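You operate a simulated robot arm through the tools that you are given. There is no shell and no other tool.

The job below is to be done with a simulated robot arm. You get a single attempt, and the scene is never put back.

JOB
Set the belt tension to 4, lock it, and start the belt.

The check looks at the end state, three seconds after you hand in, the way a careful person would. Anything else that was tipped, shoved, dropped, spilled or broken makes it a failure.

ROBOT AND FRAMES
A 7-joint arm with a two-finger parallel gripper, fixed in place. Base frame: the origin is on the floor under the middle of its stand, x ahead of it, y to its left, z up. Readings come in m, degrees, newtons and seconds.
With the tool pointing down near the work surface it reaches from about 0.38 to 0.8 m from the base axis. Its first joint turns from -143.0 to 143.0 degrees. Payload 3 kg.
Tool frame: the origin (TCP) lies between the finger pads and is the grasp point; the fingertips stand 0.03 m ahead of it; z points along the fingers, y is the line along which they close. The gripper opens to 0.11 m. The fingers are 0.02 m wide and 0.01 m thick; the gripper's body (0.048 by 0.112 m) begins 0.055 m behind the TCP.
Orientation is that of the tool frame in the base frame, as [roll, pitch, yaw] about the fixed x, y, z axes, in that order (R = Rz(yaw) Ry(pitch) Rx(roll)). With the fingers straight down and closing along the base's y, the tool's x points along the base's -x, its y along +y and its z along -z.

CONTROLS
- The arm moves only by the tool send_rows. Its arguments are lists of equal length, an entry for each row: "slide": the shift along the base's x, y, z in mm, a list of three; "delta_rot": the turn, a rotation vector about the base's x, y, z in degrees, a list of three; "jaw": the opening, from 0 (shut) to 1 (fully open). In form: {"slide": [[x, y, z], ...], "delta_rot": [[rx, ry, rz], ...], "jaw": [jaw, ...]}. A call has 1 to 20 rows; each row shifts and turns the commanded pose from where the row before left it. Each row takes 0.2 s and may step no farther than 0.05 m and 8.6 degrees from the row before; otherwise, or with a gripper value out of range, the whole call is refused. A pose out of reach is approached as far as the arm can. The call stops where the force on the tool passes 50 N (or 10 N more than at its start, if that is more) or the arm is blocked; 0.2 s more then pass. The fingers move at their own pace (about 0.153 m/s each) and stop on an object; they squeeze with about 35 N. The grip force told is the motor's: it shows also when the fingers shut on nothing. Time passes only in rows, and 0.2 s behind the last, so rows that do not move let the fingers close. The reply holds the time, the measured pose of the TCP, the force on the tool along the base axes, the opening and the grip force, in the units named above and with some noise, with the torque about the TCP (base axes, N m) and any sound that the robot's microphone picked up.
- Cameras (640 x 400 px; columns grow to the right, rows downward): "scene" is fixed at [0.0497, -0.5012, 1.2655]; the picture's right is [0.41, -0.91, 0.00], its down [-0.48, -0.21, -0.85] and it looks along [0.78, 0.35, -0.52] (base axes); focal length 337 px, centre (320, 200). "wrist" rides on the gripper at [0.072, 0.017, -0.103] in the tool frame; the picture's right is [-0.23, 0.97, 0.00], its down [-0.76, -0.18, -0.62] and it looks along [-0.61, -0.14, 0.78] (tool axes); focal length 222 px, centre (320, 200). There is no depth. A picture from a camera that has moved, and an enlarged one, comes with that camera's place and axes in the base frame and with its lens.
- grab_frame(camera): a new picture of that camera. It takes no simulated time.
- move_column(by): moves the trunk up (or, below 0, down) by that many m; the arm rides with it, the base frame stays. It gives what a move gives, with no picture.
- inspect(camera, box): a new picture of the part [left, top, right, bottom] of that camera's present view, enlarged. It takes no simulated time.
- sign_off(): hands the job in; it is judged then, once.

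Nothing tells you positions but the pictures and the camera data. Unless the task says otherwise, let go and move clear before handing in.

The tools are called by a JSON object that holds its "fn" and its "kwargs". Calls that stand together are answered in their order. send_rows: Moves the arm, as the interface text tells. Its arguments: {"type":"object","properties":{"slide":{"type":"array"},"delta_rot":{"type":"array"},"jaw":{"type":"array"}},"required":["slide","delta_rot","jaw"]} The other tools are called the same way: move_column (by) moves the trunk up or down; grab_frame (camera) takes a picture; inspect (camera, box) takes an enlarged picture of a part of a camera's view; sign_off () hands the job in.

At the start:

```text
clock: 0.0
position: [0.5713, -0.0867, 0.9704]
tool_rot: [179.9, 0.1, 179.9]
force: [-0.2, -0.3, -0.2]
ft_torque: [0.03, -0.01, 0.01]
width: 0.1101
gripper_force: 0.0
trunk travel left (down, up): [-0.225, 0.265]
```

scene: 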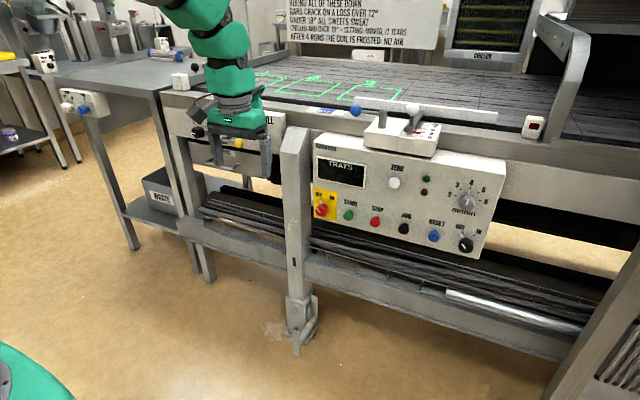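
wrist: 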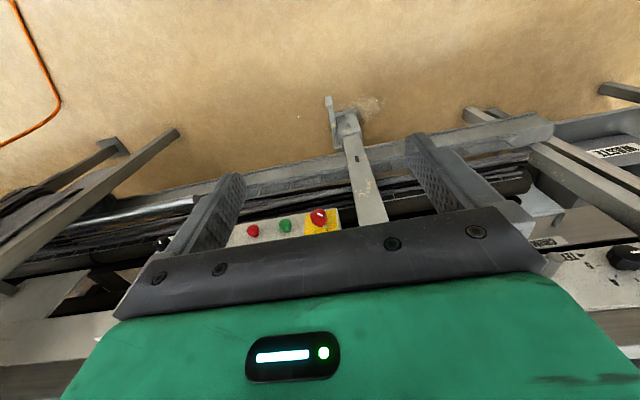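

I see a conveyor with a control panel facing the robot and a lever device on the belt's edge. I'll look at the panel closely first before moving anything.

{"fn": "inspect", "kwargs": {"camera": "scene", "box": [300, 80, 520, 270]}}

{"fn": "inspect", "kwargs": {"camera": "scene", "box": [430, 160, 520, 260]}}

{"fn": "inspect", "kwargs": {"camera": "scene", "box": [340, 90, 560, 160]}}

{"fn": "inspect", "kwargs": {"camera": "scene", "box": [270, 0, 450, 60]}}

{"fn": "inspect", "kwargs": {"camera": "scene", "box": [20, 20, 300, 200]}}

```text
2.11 times, centred on (410, 175) of scene
camera zoom: at [0.0497, -0.5012, 1.2655], right [0.41, -0.91, 0.0], down [-0.48, -0.21, -0.85], along [0.78, 0.35, -0.52], focal length 710 px, centre (130, 253)
```

zoom: 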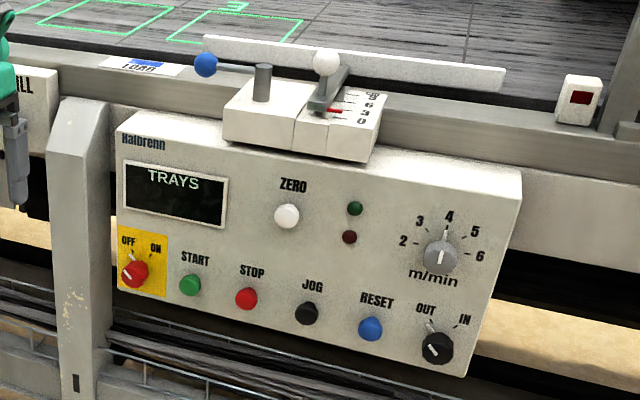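

```text
4.00 times, centred on (475, 210) of scene
camera zoom: at [0.0497, -0.5012, 1.2655], right [0.41, -0.91, 0.0], down [-0.48, -0.21, -0.85], along [0.78, 0.35, -0.52], focal length 1350 px, centre (-300, 160)
```

zoom: 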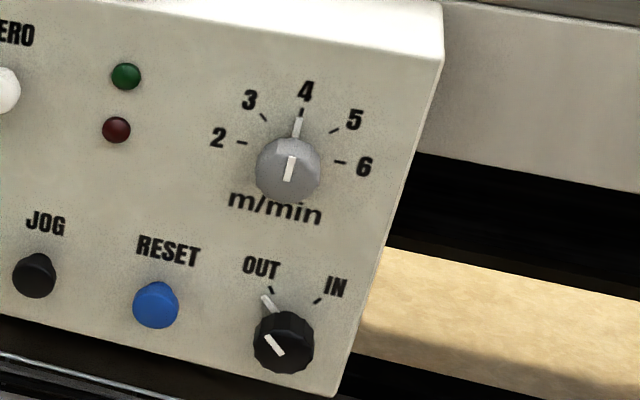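

```text
2.91 times, centred on (450, 125) of scene
camera zoom: at [0.0497, -0.5012, 1.2655], right [0.41, -0.91, 0.0], down [-0.48, -0.21, -0.85], along [0.78, 0.35, -0.52], focal length 982 px, centre (-58, 418)
```

zoom: 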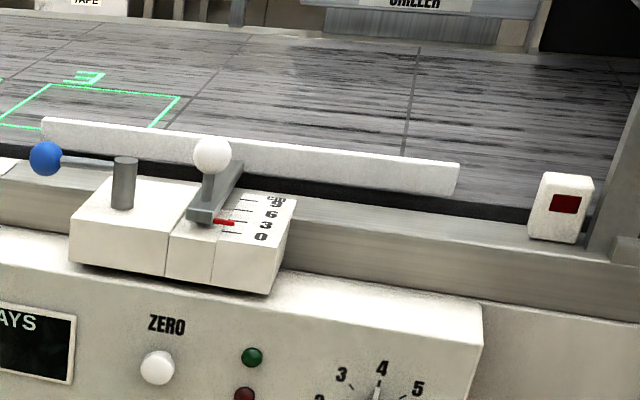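

```text
3.56 times, centred on (360, 30) of scene
camera zoom: at [0.0497, -0.5012, 1.2655], right [0.41, -0.91, 0.0], down [-0.48, -0.21, -0.85], along [0.78, 0.35, -0.52], focal length 1200 px, centre (178, 804)
```

zoom: 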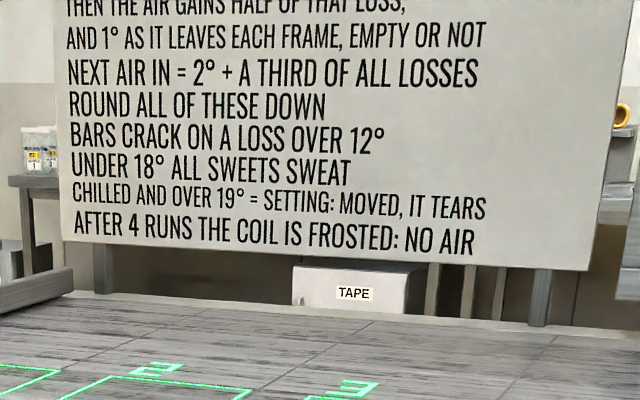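

```text
2.22 times, centred on (160, 110) of scene
camera zoom: at [0.0497, -0.5012, 1.2655], right [0.41, -0.91, 0.0], down [-0.48, -0.21, -0.85], along [0.78, 0.35, -0.52], focal length 750 px, centre (676, 400)
```

zoom: 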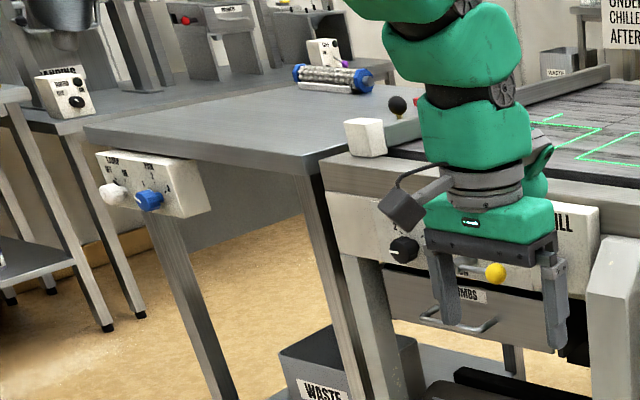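

The slide with the scale above the panel may be a guide rail rather than the tensioner, so I want to see what lies behind the gripper. I'll zoom into several more regions.

{"fn": "inspect", "kwargs": {"camera": "scene", "box": [150, 60, 300, 170]}}

{"fn": "inspect", "kwargs": {"camera": "scene", "box": [370, 90, 450, 160]}}

{"fn": "inspect", "kwargs": {"camera": "scene", "box": [50, 70, 130, 130]}}

{"fn": "inspect", "kwargs": {"camera": "scene", "box": [500, 0, 640, 160]}}

{"fn": "inspect", "kwargs": {"camera": "wrist", "box": [480, 100, 640, 300]}}

```text
3.64 times, centred on (225, 115) of scene
camera zoom: at [0.0497, -0.5012, 1.2655], right [0.41, -0.91, 0.0], down [-0.48, -0.21, -0.85], along [0.78, 0.35, -0.52], focal length 1227 px, centre (666, 509)
```

zoom: 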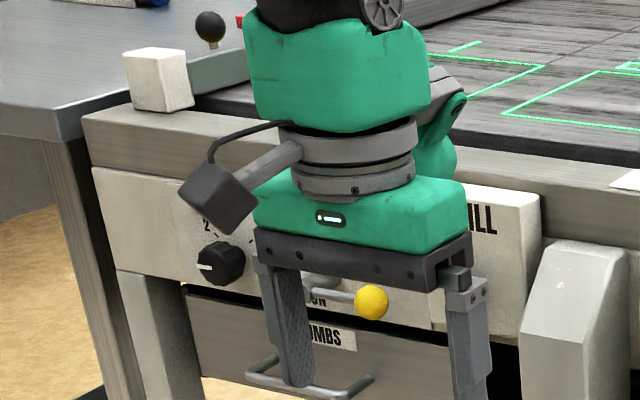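

```text
5.71 times, centred on (410, 125) of scene
camera zoom: at [0.0497, -0.5012, 1.2655], right [0.41, -0.91, 0.0], down [-0.48, -0.21, -0.85], along [0.78, 0.35, -0.52], focal length 1928 px, centre (-194, 629)
```

zoom: 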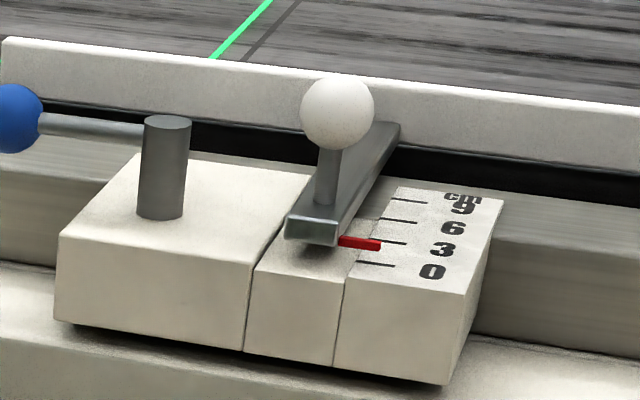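

```text
6.67 times, centred on (90, 100) of scene
camera zoom: at [0.0497, -0.5012, 1.2655], right [0.41, -0.91, 0.0], down [-0.48, -0.21, -0.85], along [0.78, 0.35, -0.52], focal length 2249 px, centre (1853, 867)
```

zoom: 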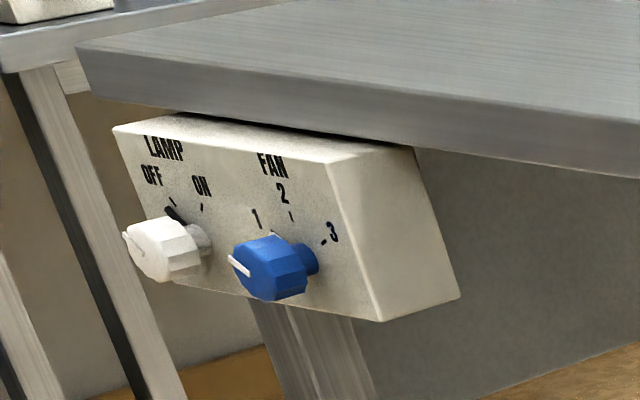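

```text
2.50 times, centred on (570, 80) of scene
camera zoom: at [0.0497, -0.5012, 1.2655], right [0.41, -0.91, 0.0], down [-0.48, -0.21, -0.85], along [0.78, 0.35, -0.52], focal length 843 px, centre (-305, 500)
```

zoom: 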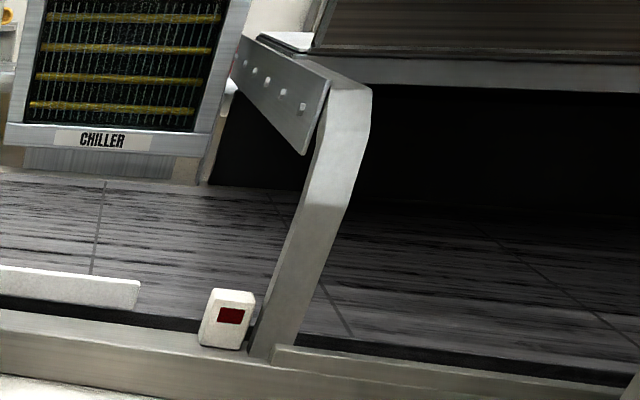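

```text
2.00 times, centred on (560, 200) of wrist
camera zoom: at [0.4985, -0.0683, 1.0725], right [0.23, 0.97, 0.0], down [0.76, -0.18, 0.62], along [0.61, -0.14, -0.78], focal length 444 px, centre (-160, 200)
```

zoom: 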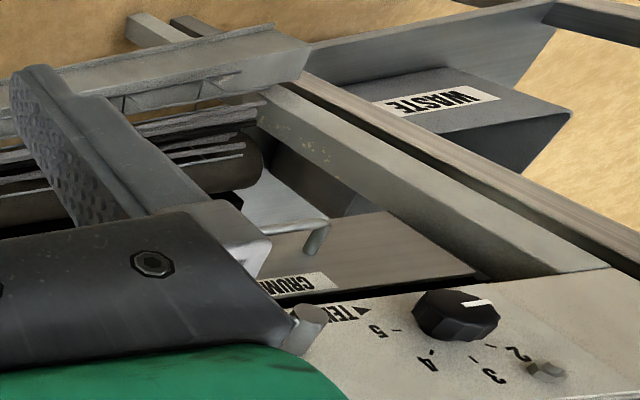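

The TENSION knob (black, scale 2–5) and a yellow‑ball lever sit on the panel at the left, around x≈0.82, y≈0.26, partly hidden by the gripper. I'll move the arm left and back, tilting the tool forward so that both cameras can see it.

{"fn": "send_rows", "kwargs": {"slide": [[-15, 0, 10], [-15, 0, 10], [-15, 0, 10], [-15, 0, 10], [-10, 40, 0], [-10, 40, 0], [0, 40, 0], [0, 40, 0]], "delta_rot": [[0, -8, 0], [0, -8, 0], [0, -8, 0], [0, -8, 0], [0, -8, 0], [0, -8, 0], [0, -8, 0], [0, -8, 0]], "jaw": [1, 1, 1, 1, 1, 1, 1, 1]}}

{"fn": "grab_frame", "kwargs": {"camera": "scene"}}

{"fn": "grab_frame", "kwargs": {"camera": "wrist"}}

```text
clock: 1.8
position: [0.5495, 0.0734, 1.0495]
tool_rot: [-179.8, 62.0, 180.0]
force: [-0.6, 0.1, 0.3]
ft_torque: [0.0, 0.01, 0.0]
width: 0.1099
gripper_force: 0.0
out of reach, approached as far as the arm can: row 6, 7, 8
trunk travel left (down, up): [-0.225, 0.265]
```

```text
taken
```

scene: 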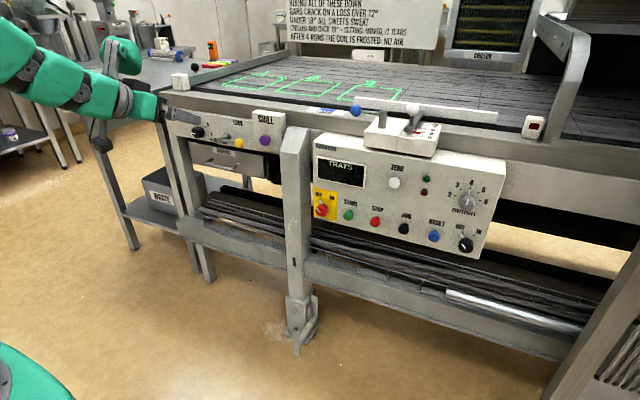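

```text
taken
camera wrist: at [0.4231, 0.0906, 1.0328], right [0.11, 0.97, 0.2], down [-0.19, -0.18, 0.97], along [0.98, -0.14, 0.17], focal length 222 px, centre (320, 200)
```

wrist: 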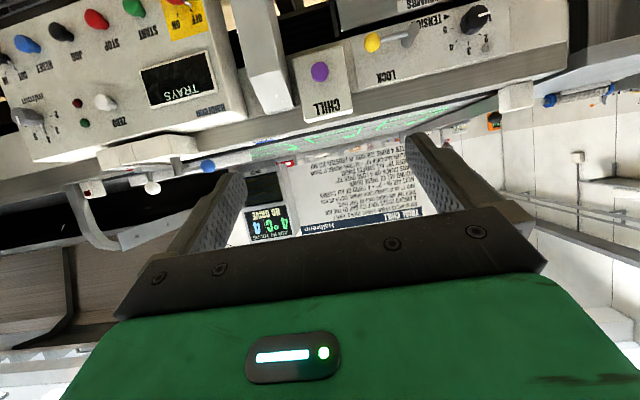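

Now the tension knob, LOCK lever and a purple CHILL button are visible. I'll zoom on them from both cameras.

{"fn": "inspect", "kwargs": {"camera": "scene", "box": [155, 95, 295, 185]}}

{"fn": "inspect", "kwargs": {"camera": "wrist", "box": [280, 0, 520, 150]}}

{"fn": "inspect", "kwargs": {"camera": "wrist", "box": [0, 0, 260, 160]}}

{"fn": "inspect", "kwargs": {"camera": "wrist", "box": [230, 140, 430, 250]}}

{"fn": "inspect", "kwargs": {"camera": "scene", "box": [170, 100, 290, 155]}}

```text
4.44 times, centred on (225, 140) of scene
camera zoom: at [0.0497, -0.5012, 1.2655], right [0.41, -0.91, 0.0], down [-0.48, -0.21, -0.85], along [0.78, 0.35, -0.52], focal length 1500 px, centre (742, 467)
```

zoom: 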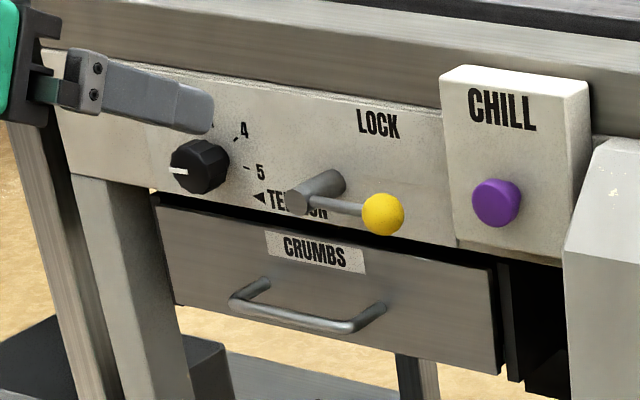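

```text
2.67 times, centred on (400, 75) of wrist
camera zoom: at [0.4231, 0.0906, 1.0328], right [0.11, 0.97, 0.2], down [-0.19, -0.18, 0.97], along [0.98, -0.14, 0.17], focal length 592 px, centre (107, 533)
```

zoom: 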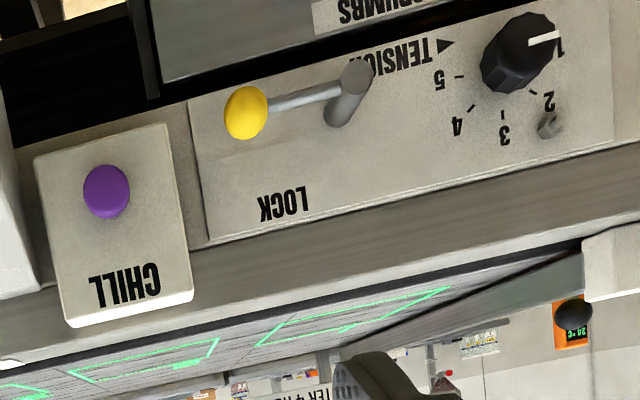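

```text
2.46 times, centred on (130, 80) of wrist
camera zoom: at [0.4231, 0.0906, 1.0328], right [0.11, 0.97, 0.2], down [-0.19, -0.18, 0.97], along [0.98, -0.14, 0.17], focal length 547 px, centre (788, 495)
```

zoom: 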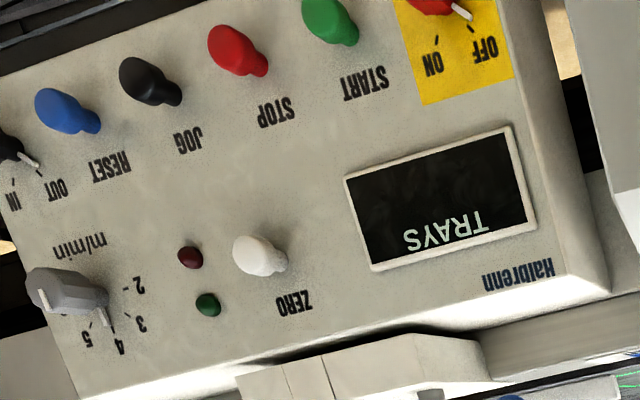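

```text
3.20 times, centred on (330, 195) of wrist
camera zoom: at [0.4231, 0.0906, 1.0328], right [0.11, 0.97, 0.2], down [-0.19, -0.18, 0.97], along [0.98, -0.14, 0.17], focal length 711 px, centre (288, 216)
```

zoom: 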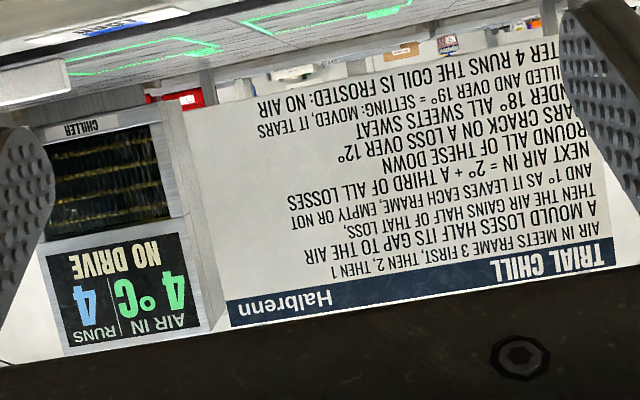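

```text
5.33 times, centred on (230, 128) of scene
camera zoom: at [0.0497, -0.5012, 1.2655], right [0.41, -0.91, 0.0], down [-0.48, -0.21, -0.85], along [0.78, 0.35, -0.52], focal length 1799 px, centre (800, 587)
```

zoom: 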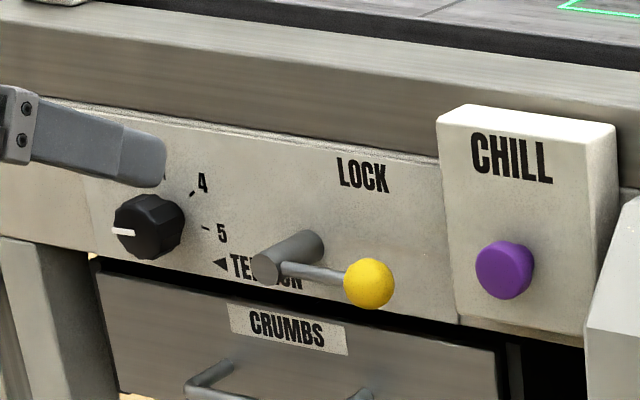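

Tension currently points near 1, and the lock lever's state is unclear. The chiller display says NO DRIVE, so power may be off; I'll look at the switches closer.

{"fn": "inspect", "kwargs": {"camera": "scene", "box": [305, 180, 365, 225]}}

{"fn": "inspect", "kwargs": {"camera": "scene", "box": [440, 210, 500, 260]}}

{"fn": "inspect", "kwargs": {"camera": "scene", "box": [180, 110, 260, 160]}}

{"fn": "inspect", "kwargs": {"camera": "wrist", "box": [440, 0, 520, 60]}}

{"fn": "inspect", "kwargs": {"camera": "wrist", "box": [350, 0, 450, 90]}}

{"fn": "inspect", "kwargs": {"camera": "scene", "box": [310, 140, 380, 190]}}

{"fn": "inspect", "kwargs": {"camera": "scene", "box": [380, 160, 450, 205]}}

```text
8.89 times, centred on (335, 202) of scene
camera zoom: at [0.0497, -0.5012, 1.2655], right [0.41, -0.91, 0.0], down [-0.48, -0.21, -0.85], along [0.78, 0.35, -0.52], focal length 2999 px, centre (187, 178)
```

zoom: 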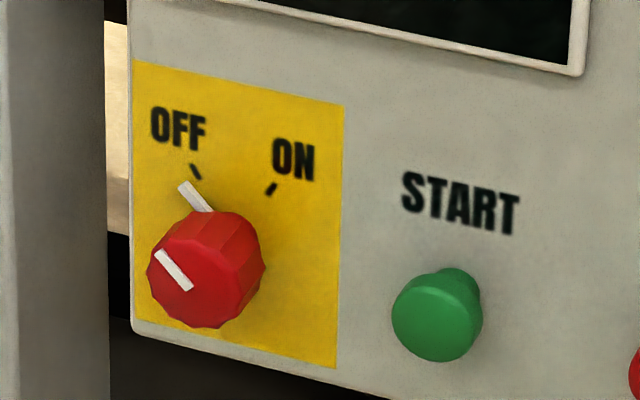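

```text
8.00 times, centred on (470, 235) of scene
camera zoom: at [0.0497, -0.5012, 1.2655], right [0.41, -0.91, 0.0], down [-0.48, -0.21, -0.85], along [0.78, 0.35, -0.52], focal length 2699 px, centre (-880, -80)
```

zoom: 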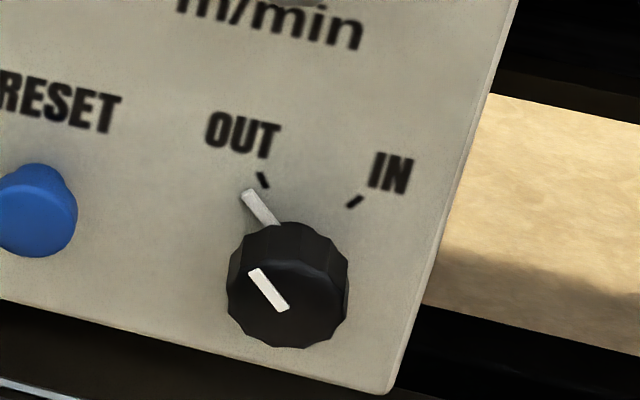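

```text
8.00 times, centred on (220, 135) of scene
camera zoom: at [0.0497, -0.5012, 1.2655], right [0.41, -0.91, 0.0], down [-0.48, -0.21, -0.85], along [0.78, 0.35, -0.52], focal length 2699 px, centre (1120, 720)
```

zoom: 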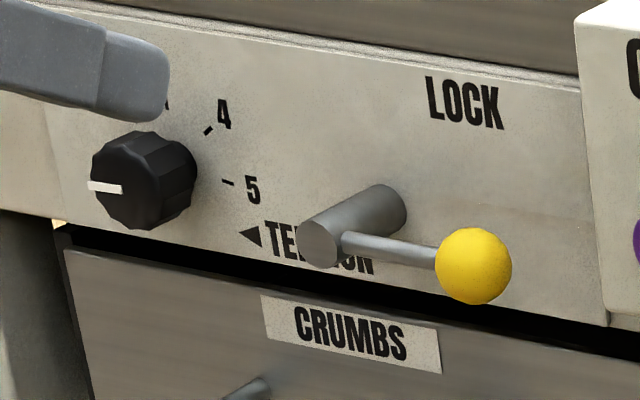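

```text
6.67 times, centred on (480, 30) of wrist
camera zoom: at [0.4231, 0.0906, 1.0328], right [0.11, 0.97, 0.2], down [-0.19, -0.18, 0.97], along [0.98, -0.14, 0.17], focal length 1481 px, centre (-747, 1333)
```

zoom: 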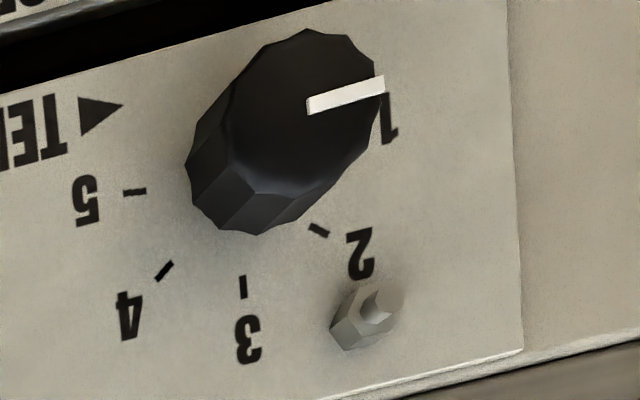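

```text
4.44 times, centred on (400, 45) of wrist
camera zoom: at [0.4231, 0.0906, 1.0328], right [0.11, 0.97, 0.2], down [-0.19, -0.18, 0.97], along [0.98, -0.14, 0.17], focal length 987 px, centre (-36, 889)
```

zoom: 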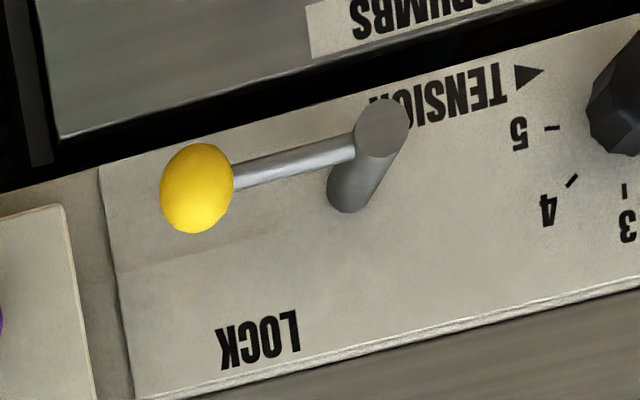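

```text
8.00 times, centred on (345, 165) of scene
camera zoom: at [0.0497, -0.5012, 1.2655], right [0.41, -0.91, 0.0], down [-0.48, -0.21, -0.85], along [0.78, 0.35, -0.52], focal length 2699 px, centre (120, 480)
```

zoom: 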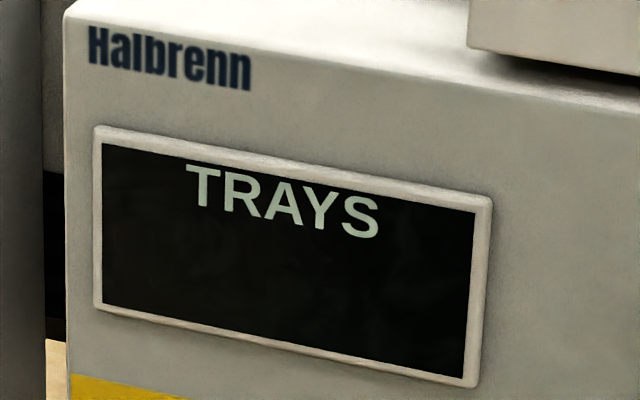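

```text
8.89 times, centred on (415, 182) of scene
camera zoom: at [0.0497, -0.5012, 1.2655], right [0.41, -0.91, 0.0], down [-0.48, -0.21, -0.85], along [0.78, 0.35, -0.52], focal length 2999 px, centre (-524, 356)
```

zoom: 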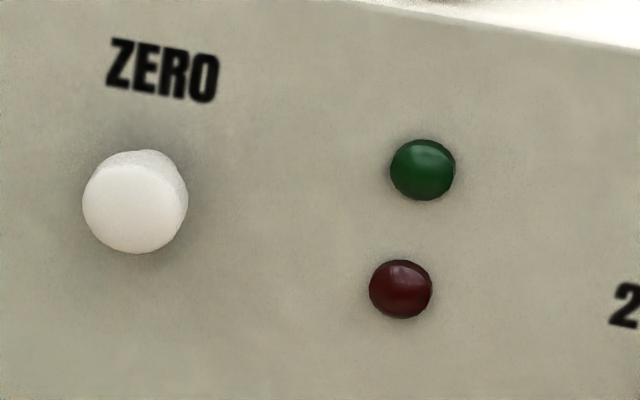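

Main switch is at OFF, direction switch at OUT, speed at 4; tension knob (about x 0.94, y 0.39, z 0.83) sits at 1, and the LOCK lever's ball is near (0.915, 0.18, 0.835). I'll bring the gripper in front of that panel for a closer, more accurate view.

{"fn": "send_rows", "kwargs": {"slide": [[40, 20, -15], [40, 35, -15], [40, 40, -15], [40, 40, -15], [30, 40, -20], [20, 20, -10]], "delta_rot": [[0, 0, 0], [0, 0, 0], [0, 0, 0], [0, 0, 0], [0, 0, 0], [0, 0, 0]], "jaw": [1, 1, 1, 1, 1, 1]}}

{"fn": "grab_frame", "kwargs": {"camera": "wrist"}}

{"fn": "grab_frame", "kwargs": {"camera": "scene"}}

```text
refused: row 2 steps farther than a row can; nothing moved
```

```text
taken
camera wrist: at [0.4231, 0.0906, 1.0328], right [0.11, 0.97, 0.2], down [-0.19, -0.18, 0.97], along [0.98, -0.14, 0.17], focal length 222 px, centre (320, 200)
```

wrist: 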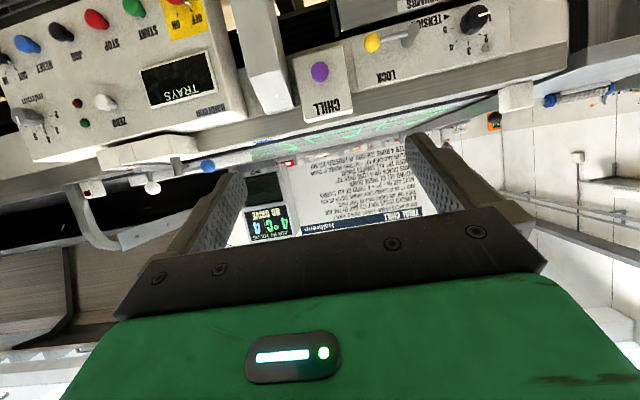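

```text
taken
```

scene: 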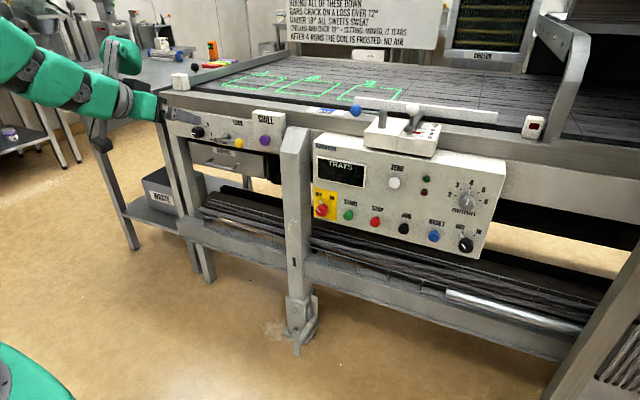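

The step limit of 0.05 m per row was exceeded; nothing moved. I'll repeat the approach with smaller steps toward the tension panel.

{"fn": "send_rows", "kwargs": {"slide": [[40, 20, -10], [35, 25, -10], [30, 30, -10], [30, 30, -10], [25, 35, -10], [20, 35, -10], [20, 15, -15]], "delta_rot": [[0, 0, 0], [0, 0, 0], [0, 0, 0], [0, 0, 0], [0, 0, 0], [0, 0, 0], [0, 0, 0]], "jaw": [1, 1, 1, 1, 1, 1, 1]}}

{"fn": "grab_frame", "kwargs": {"camera": "wrist"}}

{"fn": "grab_frame", "kwargs": {"camera": "scene"}}

```text
clock: 3.4
position: [0.7474, 0.2679, 0.9709]
tool_rot: [179.9, 63.9, 179.8]
force: [-0.1, 1.1, -0.4]
ft_torque: [-0.04, 0.0, -0.03]
width: 0.1102
gripper_force: 0.0
out of reach, approached as far as the arm can: row 6
trunk travel left (down, up): [-0.225, 0.265]
```

```text
taken
camera wrist: at [0.6231, 0.2858, 0.9496], right [0.1, 0.97, 0.21], down [-0.23, -0.18, 0.96], along [0.97, -0.14, 0.2], focal length 222 px, centre (320, 200)
```

wrist: 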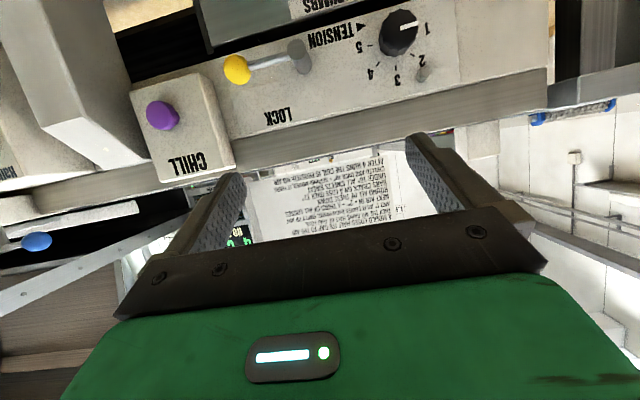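

```text
taken
```

scene: 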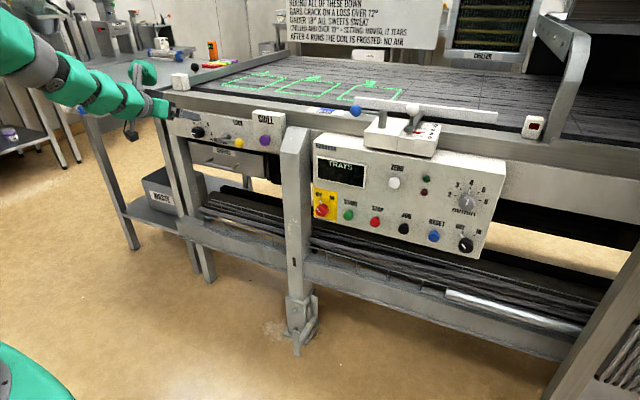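

Closer now. I'll zoom in on the tension knob and lock lever for measuring.

{"fn": "inspect", "kwargs": {"camera": "wrist", "box": [340, 0, 460, 100]}}

{"fn": "inspect", "kwargs": {"camera": "wrist", "box": [200, 20, 360, 140]}}

{"fn": "inspect", "kwargs": {"camera": "scene", "box": [165, 95, 285, 175]}}

```text
4.00 times, centred on (400, 50) of wrist
camera zoom: at [0.6231, 0.2858, 0.9496], right [0.1, 0.97, 0.21], down [-0.23, -0.18, 0.96], along [0.97, -0.14, 0.2], focal length 888 px, centre (0, 800)
```

zoom: 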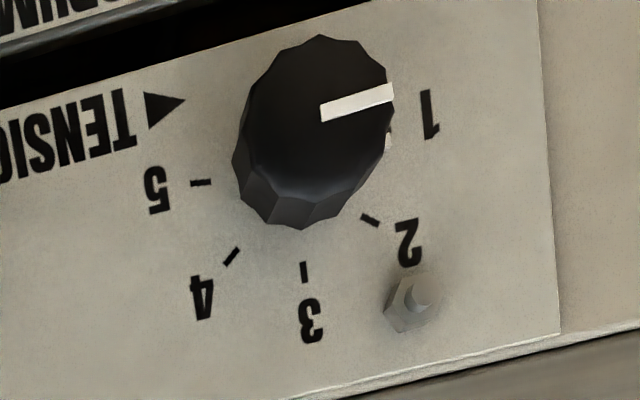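

```text
3.33 times, centred on (280, 80) of wrist
camera zoom: at [0.6231, 0.2858, 0.9496], right [0.1, 0.97, 0.21], down [-0.23, -0.18, 0.96], along [0.97, -0.14, 0.2], focal length 740 px, centre (453, 600)
```

zoom: 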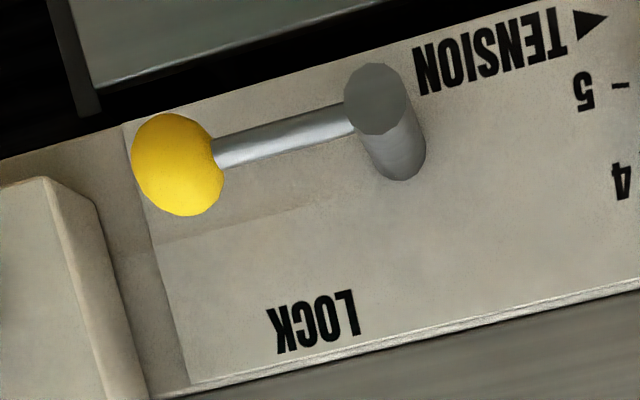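

```text
5.00 times, centred on (225, 135) of scene
camera zoom: at [0.0497, -0.5012, 1.2655], right [0.41, -0.91, 0.0], down [-0.48, -0.21, -0.85], along [0.78, 0.35, -0.52], focal length 1687 px, centre (795, 525)
```

zoom: 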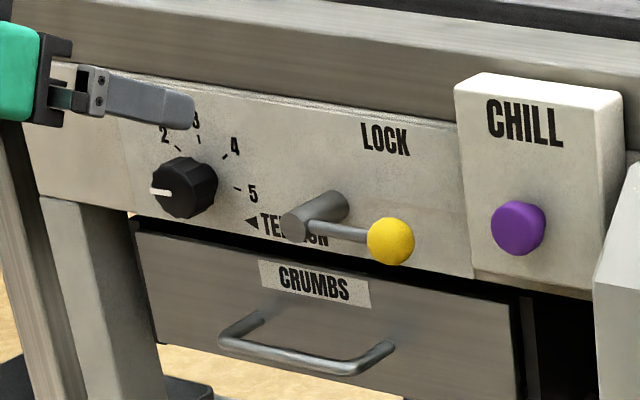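

From two wrist views the tension knob face is at about (0.908, 0.369, 0.839), ~40 mm across; the panel surface is at x≈0.945, yawed about 2–3°. I'll bring the tool horizontal in front of the knob, fingers partly open, and stop short to check alignment.

{"fn": "send_rows", "kwargs": {"slide": [[5, 20, -26], [5, 20, -26], [5, 20, -27], [5, 20, -27], [5, 20, -27], [10, 0, 0]], "delta_rot": [[0, -5.2, 0], [0, -5.2, 0], [0, -5.2, 0], [0, -5.2, 0], [0, -5.2, 0], [0, 0, -2.5]], "jaw": [0.7, 0.7, 0.7, 0.7, 0.7, 0.7]}}

{"fn": "grab_frame", "kwargs": {"camera": "wrist"}}

{"fn": "grab_frame", "kwargs": {"camera": "scene"}}

```text
clock: 4.8
position: [0.7843, 0.3655, 0.8415]
tool_rot: [-72.8, 89.9, -75.4]
force: [0.1, -0.4, 0.2]
ft_torque: [0.04, -0.01, 0.04]
width: 0.0772
gripper_force: 0.0
trunk travel left (down, up): [-0.225, 0.265]
```

```text
taken
camera wrist: at [0.6816, 0.388, 0.768], right [0.04, 0.97, 0.23], down [-0.63, -0.15, 0.76], along [0.78, -0.18, 0.61], focal length 222 px, centre (320, 200)
```

wrist: 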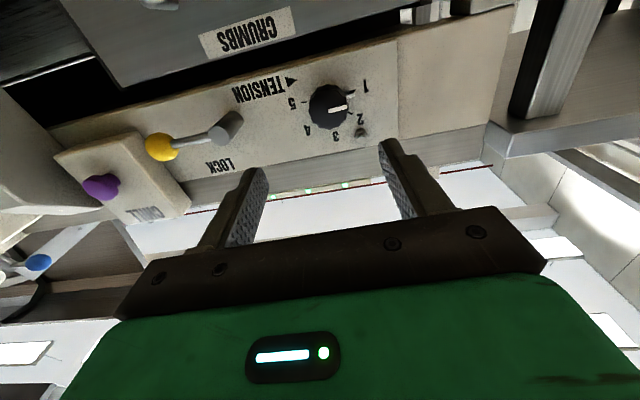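

```text
taken
```

scene: 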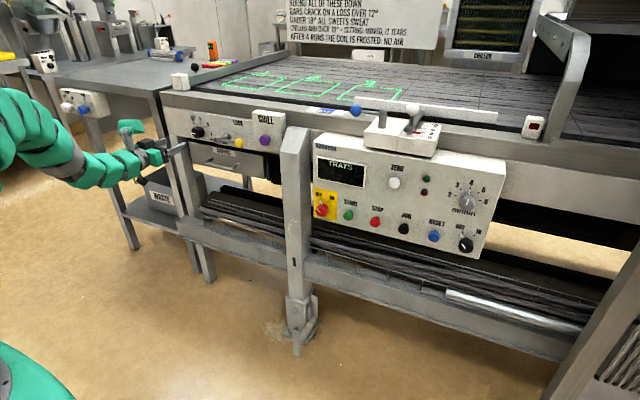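

The tool is horizontal and the knob is between the fingers in view. I'll zoom in to compute the offset before advancing.

{"fn": "inspect", "kwargs": {"camera": "wrist", "box": [270, 60, 390, 150]}}

{"fn": "inspect", "kwargs": {"camera": "wrist", "box": [140, 80, 290, 190]}}

```text
4.44 times, centred on (330, 105) of wrist
camera zoom: at [0.6816, 0.388, 0.768], right [0.04, 0.97, 0.23], down [-0.63, -0.15, 0.76], along [0.78, -0.18, 0.61], focal length 987 px, centre (276, 622)
```

zoom: 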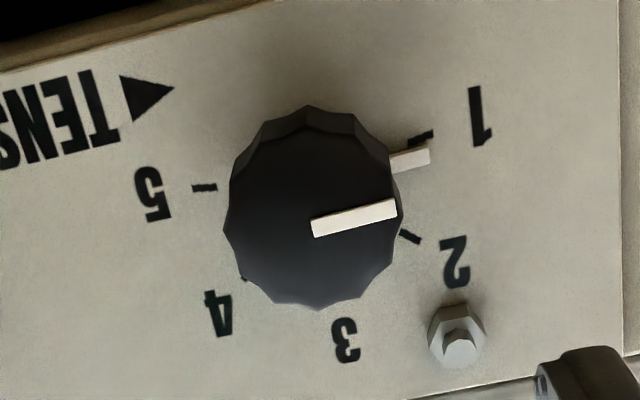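

```text
3.64 times, centred on (215, 135) of wrist
camera zoom: at [0.6816, 0.388, 0.768], right [0.04, 0.97, 0.23], down [-0.63, -0.15, 0.76], along [0.78, -0.18, 0.61], focal length 808 px, centre (702, 436)
```

zoom: 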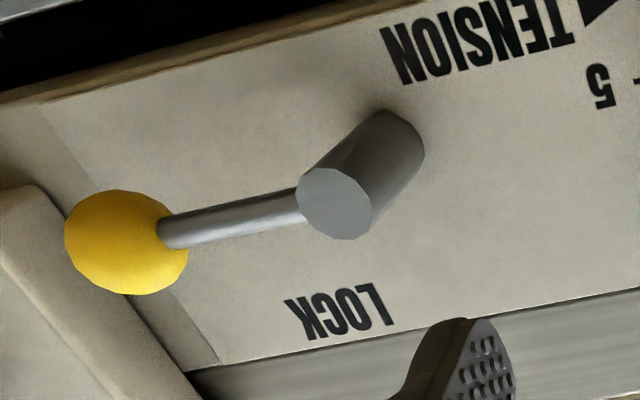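

The knob axis is at y≈0.370, z≈0.836 with its face at x≈0.911 and the panel at 0.945. I'll pre-roll the gripper about −64° so that a single grasp can turn clockwise from 1 to 4, staying short of the knob.

{"fn": "send_rows", "kwargs": {"slide": [[8, 0.9, -0.7], [8, 0.9, -0.7], [8, 0.9, -0.7], [8, 0.9, -0.7], [8, 0.9, -0.7], [8, 0.9, -0.7], [8, 0.8, -0.7], [8, 0.8, -0.6]], "delta_rot": [[-8, 0.36, 0], [-8, 0.36, 0], [-8, 0.36, 0], [-8, 0.36, 0], [-8, 0.36, 0], [-8, 0.36, 0], [-8, 0.36, 0], [-8, 0.36, 0]], "jaw": [0.65, 0.65, 0.65, 0.65, 0.65, 0.65, 0.65, 0.65]}}

{"fn": "grab_frame", "kwargs": {"camera": "wrist"}}

{"fn": "grab_frame", "kwargs": {"camera": "scene"}}

```text
clock: 6.6
position: [0.8472, 0.3734, 0.8368]
tool_rot: [-90.1, 25.8, -92.8]
force: [0.4, 0.2, 0.1]
ft_torque: [0.01, 0.02, 0.05]
width: 0.0713
gripper_force: 0.0
trunk travel left (down, up): [-0.225, 0.265]
```

```text
taken
camera wrist: at [0.7413, 0.3201, 0.7876], right [0.03, 0.63, -0.78], down [-0.59, 0.64, 0.49], along [0.8, 0.45, 0.39], focal length 222 px, centre (320, 200)
```

wrist: 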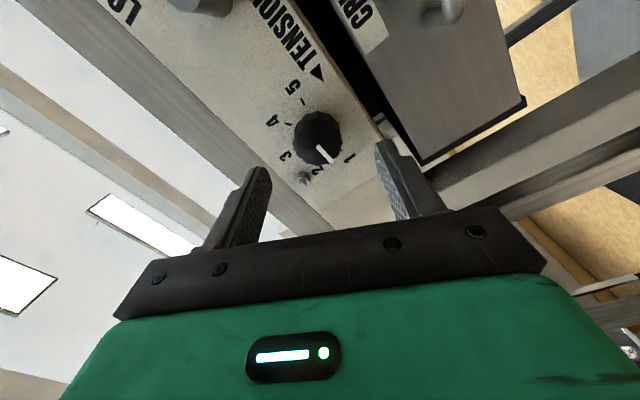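

```text
taken
```

scene: 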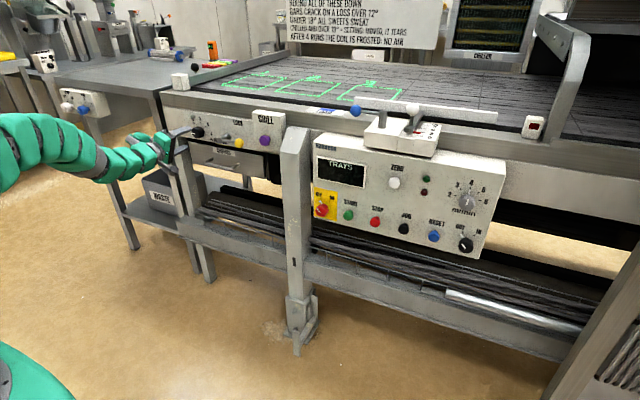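

The pre-roll was reached and the pose is on the knob axis. Advancing 50 mm so the fingers straddle the knob's front half.

{"fn": "send_rows", "kwargs": {"slide": [[17, -1, -0.3], [17, -1, -0.3], [16, -1, -0.2]], "delta_rot": [[0, 0, 0], [0, 0, 0], [0, 0, 0]], "jaw": [0.65, 0.65, 0.65]}}

{"fn": "grab_frame", "kwargs": {"camera": "wrist"}}

{"fn": "inspect", "kwargs": {"camera": "scene", "box": [150, 95, 270, 175]}}

```text
clock: 7.4
position: [0.8975, 0.3702, 0.8358]
tool_rot: [-90.2, 25.9, -92.6]
force: [0.3, 0.0, -0.7]
ft_torque: [0.01, 0.0, -0.01]
width: 0.0717
gripper_force: 0.0
trunk travel left (down, up): [-0.225, 0.265]
```

```text
taken
camera wrist: at [0.7915, 0.3169, 0.7874], right [0.03, 0.63, -0.78], down [-0.6, 0.63, 0.49], along [0.8, 0.45, 0.39], focal length 222 px, centre (320, 200)
```

wrist: 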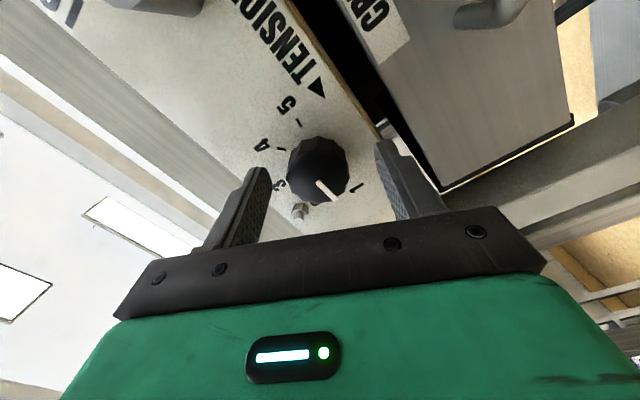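

```text
5.00 times, centred on (210, 135) of scene
camera zoom: at [0.0497, -0.5012, 1.2655], right [0.41, -0.91, 0.0], down [-0.48, -0.21, -0.85], along [0.78, 0.35, -0.52], focal length 1687 px, centre (870, 525)
```

zoom: 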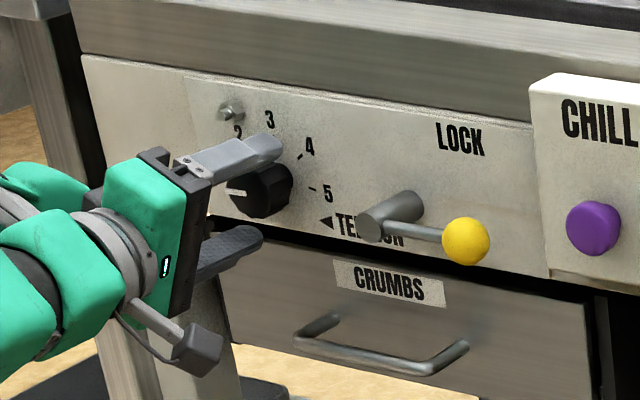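

Fingers straddle the knob well. Closing on it now.

{"fn": "send_rows", "kwargs": {"slide": [[0, 0, 0], [0, 0, 0], [0, 0, 0]], "delta_rot": [[0, 0, 0], [0, 0, 0], [0, 0, 0]], "jaw": [0.3, 0.3, 0.3]}}

```text
clock: 8.2
position: [0.8983, 0.3677, 0.8366]
tool_rot: [-90.0, 26.1, -92.6]
force: [11.5, -0.8, 13.7]
ft_torque: [0.03, 0.52, 0.37]
width: 0.0391
gripper_force: 44.9
trunk travel left (down, up): [-0.225, 0.265]
```

Gripped at 39 mm width with a slight off-center load. I'll nudge the pose to relieve it and turn the first few degrees clockwise as a test.

{"fn": "send_rows", "kwargs": {"slide": [[0, -1.2, 1.5], [0, 0, 0], [0, 0, 0]], "delta_rot": [[0, 0, 0], [6, -0.27, 0], [6, -0.27, 0]], "jaw": [0.3, 0.3, 0.3]}}

{"fn": "inspect", "kwargs": {"camera": "wrist", "box": [240, 80, 400, 220]}}

```text
clock: 9.0
position: [0.8971, 0.3681, 0.8369]
tool_rot: [-90.1, 38.1, -92.7]
force: [16.0, -0.2, 13.2]
ft_torque: [-0.01, 0.56, 0.53]
width: 0.0391
gripper_force: 44.8
trunk travel left (down, up): [-0.225, 0.265]
```

```text
2.86 times, centred on (320, 150) of wrist
camera zoom: at [0.7917, 0.3271, 0.7773], right [0.03, 0.78, -0.63], down [-0.6, 0.52, 0.61], along [0.8, 0.35, 0.48], focal length 635 px, centre (320, 343)
```

zoom: 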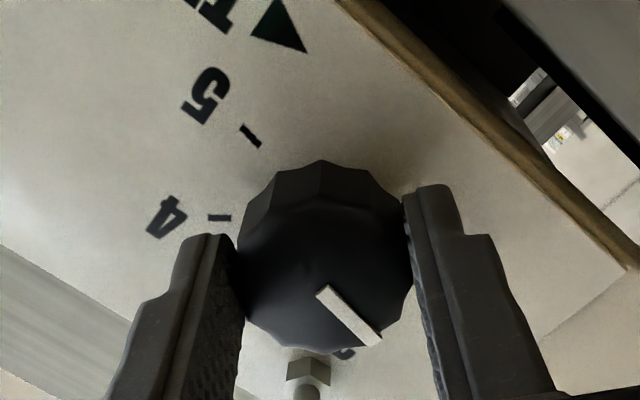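

The knob turns freely with the gripper (no torque), so the lever isn't locking it now. Continuing clockwise toward 4 in stages.

{"fn": "send_rows", "kwargs": {"slide": [[0, 0, 0], [0, 0, 0], [0, 0, 0], [0, 0, 0], [0, 0, 0], [0, 0, 0], [0, 0, 0]], "delta_rot": [[8, -0.36, 0], [8, -0.36, 0], [8, -0.36, 0], [8, -0.36, 0], [8, -0.36, 0], [8, -0.36, 0], [8, -0.36, 0]], "jaw": [0.3, 0.3, 0.3, 0.3, 0.3, 0.3, 0.3]}}

{"fn": "inspect", "kwargs": {"camera": "wrist", "box": [240, 80, 400, 220]}}

```text
clock: 10.6
position: [0.8966, 0.3707, 0.8363]
tool_rot: [91.0, 85.8, 88.6]
force: [-2.0, -0.5, 2.1]
ft_torque: [0.0, 1.22, 0.88]
width: 0.0392
gripper_force: 44.8
trunk travel left (down, up): [-0.225, 0.265]
```

```text
2.86 times, centred on (320, 150) of wrist
camera zoom: at [0.7942, 0.3979, 0.7641], right [0.04, 0.95, 0.3], down [-0.63, -0.21, 0.75], along [0.77, -0.22, 0.59], focal length 635 px, centre (320, 343)
```

zoom: 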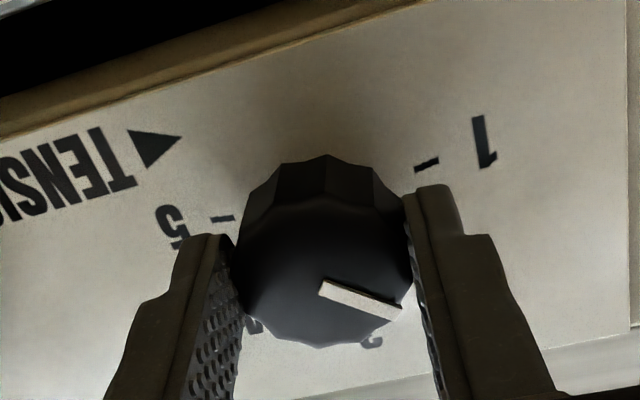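

The gripper turned about 68° but the pointer only about 30°, so the knob slipped in the fingers—likely from turning too fast. I'll turn more slowly and compare.

{"fn": "send_rows", "kwargs": {"slide": [[0, 0, 0], [0, 0, 0], [0, 0, 0], [0, 0, 0], [0, 0, 0], [0, 0, 0], [0, 0, 0], [0, 0, 0], [0, 0, 0], [0, 0, 0]], "delta_rot": [[2, -0.09, 0], [2, -0.09, 0], [2, -0.09, 0], [2, -0.09, 0], [2, -0.09, 0], [2, -0.09, 0], [2, -0.09, 0], [2, -0.09, 0], [2, -0.09, 0], [2, -0.09, 0]], "jaw": [0.3, 0.3, 0.3, 0.3, 0.3, 0.3, 0.3, 0.3, 0.3, 0.3]}}

{"fn": "inspect", "kwargs": {"camera": "wrist", "box": [240, 80, 400, 220]}}

{"fn": "inspect", "kwargs": {"camera": "scene", "box": [170, 110, 230, 155]}}

```text
clock: 12.8
position: [0.8976, 0.3722, 0.8354]
tool_rot: [90.0, 66.0, 87.5]
force: [-9.3, 3.8, -3.4]
ft_torque: [0.0, 0.69, 1.3]
width: 0.0392
gripper_force: 45.2
trunk travel left (down, up): [-0.225, 0.265]
```

```text
2.86 times, centred on (320, 150) of wrist
camera zoom: at [0.7955, 0.4214, 0.7758], right [0.03, 0.8, 0.6], down [-0.64, -0.45, 0.62], along [0.77, -0.41, 0.5], focal length 635 px, centre (320, 343)
```

zoom: 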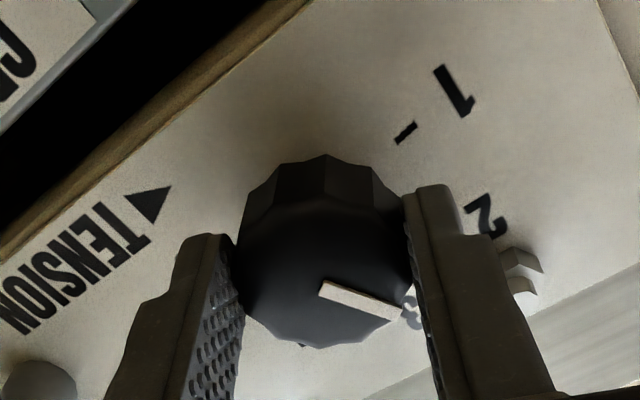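

```text
8.89 times, centred on (200, 132) of scene
camera zoom: at [0.0497, -0.5012, 1.2655], right [0.41, -0.91, 0.0], down [-0.48, -0.21, -0.85], along [0.78, 0.35, -0.52], focal length 2999 px, centre (1387, 800)
```

zoom: 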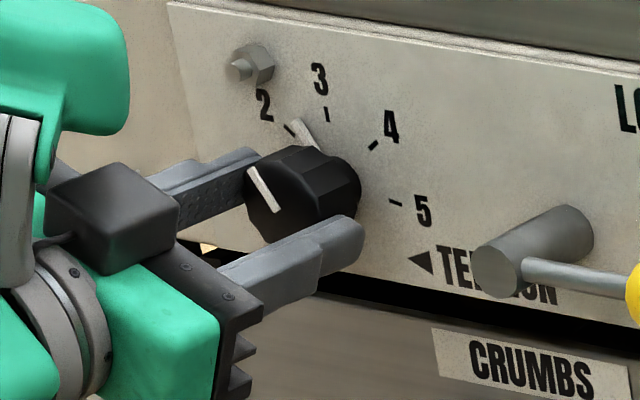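

Slow turning carries the knob with no slip; the pointer is now just past 2. Continuing slowly clockwise.

{"fn": "send_rows", "kwargs": {"slide": [[0, 0, 0], [0, 0, 0], [0, 0, 0], [0, 0, 0], [0, 0, 0], [0, 0, 0], [0, 0, 0], [0, 0, 0], [0, 0, 0], [0, 0, 0], [0, 0, 0], [0, 0, 0], [0, 0, 0], [0, 0, 0], [0, 0, 0], [0, 0, 0], [0, 0, 0], [0, 0, 0], [0, 0, 0], [0, 0, 0]], "delta_rot": [[2, -0.09, 0], [2, -0.09, 0], [2, -0.09, 0], [2, -0.09, 0], [2, -0.09, 0], [2, -0.09, 0], [2, -0.09, 0], [2, -0.09, 0], [2, -0.09, 0], [2, -0.09, 0], [2, -0.09, 0], [2, -0.09, 0], [2, -0.09, 0], [2, -0.09, 0], [2, -0.09, 0], [2, -0.09, 0], [2, -0.09, 0], [2, -0.09, 0], [2, -0.09, 0], [2, -0.09, 0]], "jaw": [0.3, 0.3, 0.3, 0.3, 0.3, 0.3, 0.3, 0.3, 0.3, 0.3, 0.3, 0.3, 0.3, 0.3, 0.3, 0.3, 0.3, 0.3, 0.3, 0.3]}}

{"fn": "inspect", "kwargs": {"camera": "wrist", "box": [240, 80, 400, 220]}}

{"fn": "inspect", "kwargs": {"camera": "scene", "box": [170, 110, 230, 155]}}

```text
clock: 17.0
position: [0.8978, 0.3721, 0.8364]
tool_rot: [89.8, 26.0, 87.6]
force: [8.2, 35.7, 16.3]
ft_torque: [-0.12, -0.67, 1.64]
width: 0.0385
gripper_force: 45.2
trunk travel left (down, up): [-0.225, 0.265]
```

```text
2.86 times, centred on (320, 150) of wrist
camera zoom: at [0.797, 0.4495, 0.8194], right [0.01, 0.22, 0.98], down [-0.66, -0.74, 0.17], along [0.76, -0.64, 0.14], focal length 635 px, centre (320, 343)
```

zoom: 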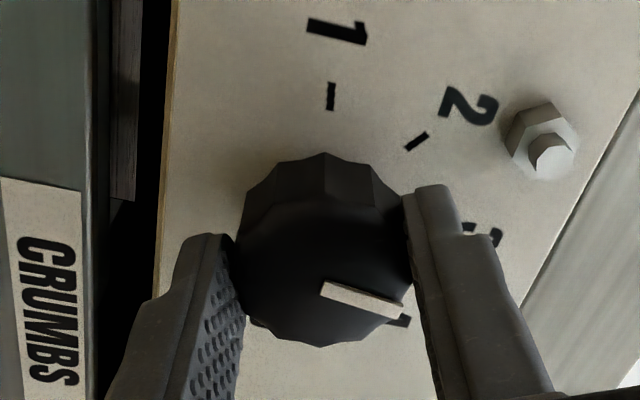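

```text
8.89 times, centred on (200, 132) of scene
camera zoom: at [0.0497, -0.5012, 1.2655], right [0.41, -0.91, 0.0], down [-0.48, -0.21, -0.85], along [0.78, 0.35, -0.52], focal length 2999 px, centre (1387, 800)
```

zoom: 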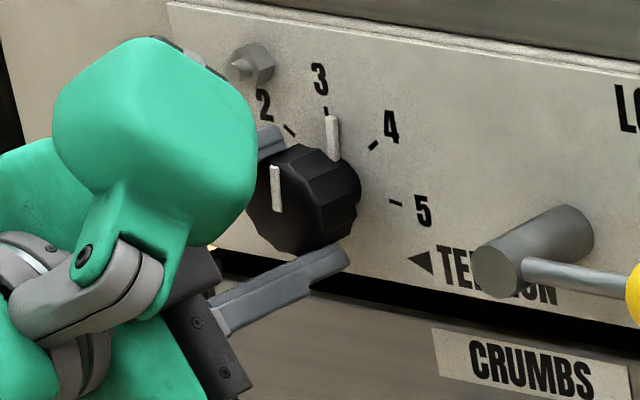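

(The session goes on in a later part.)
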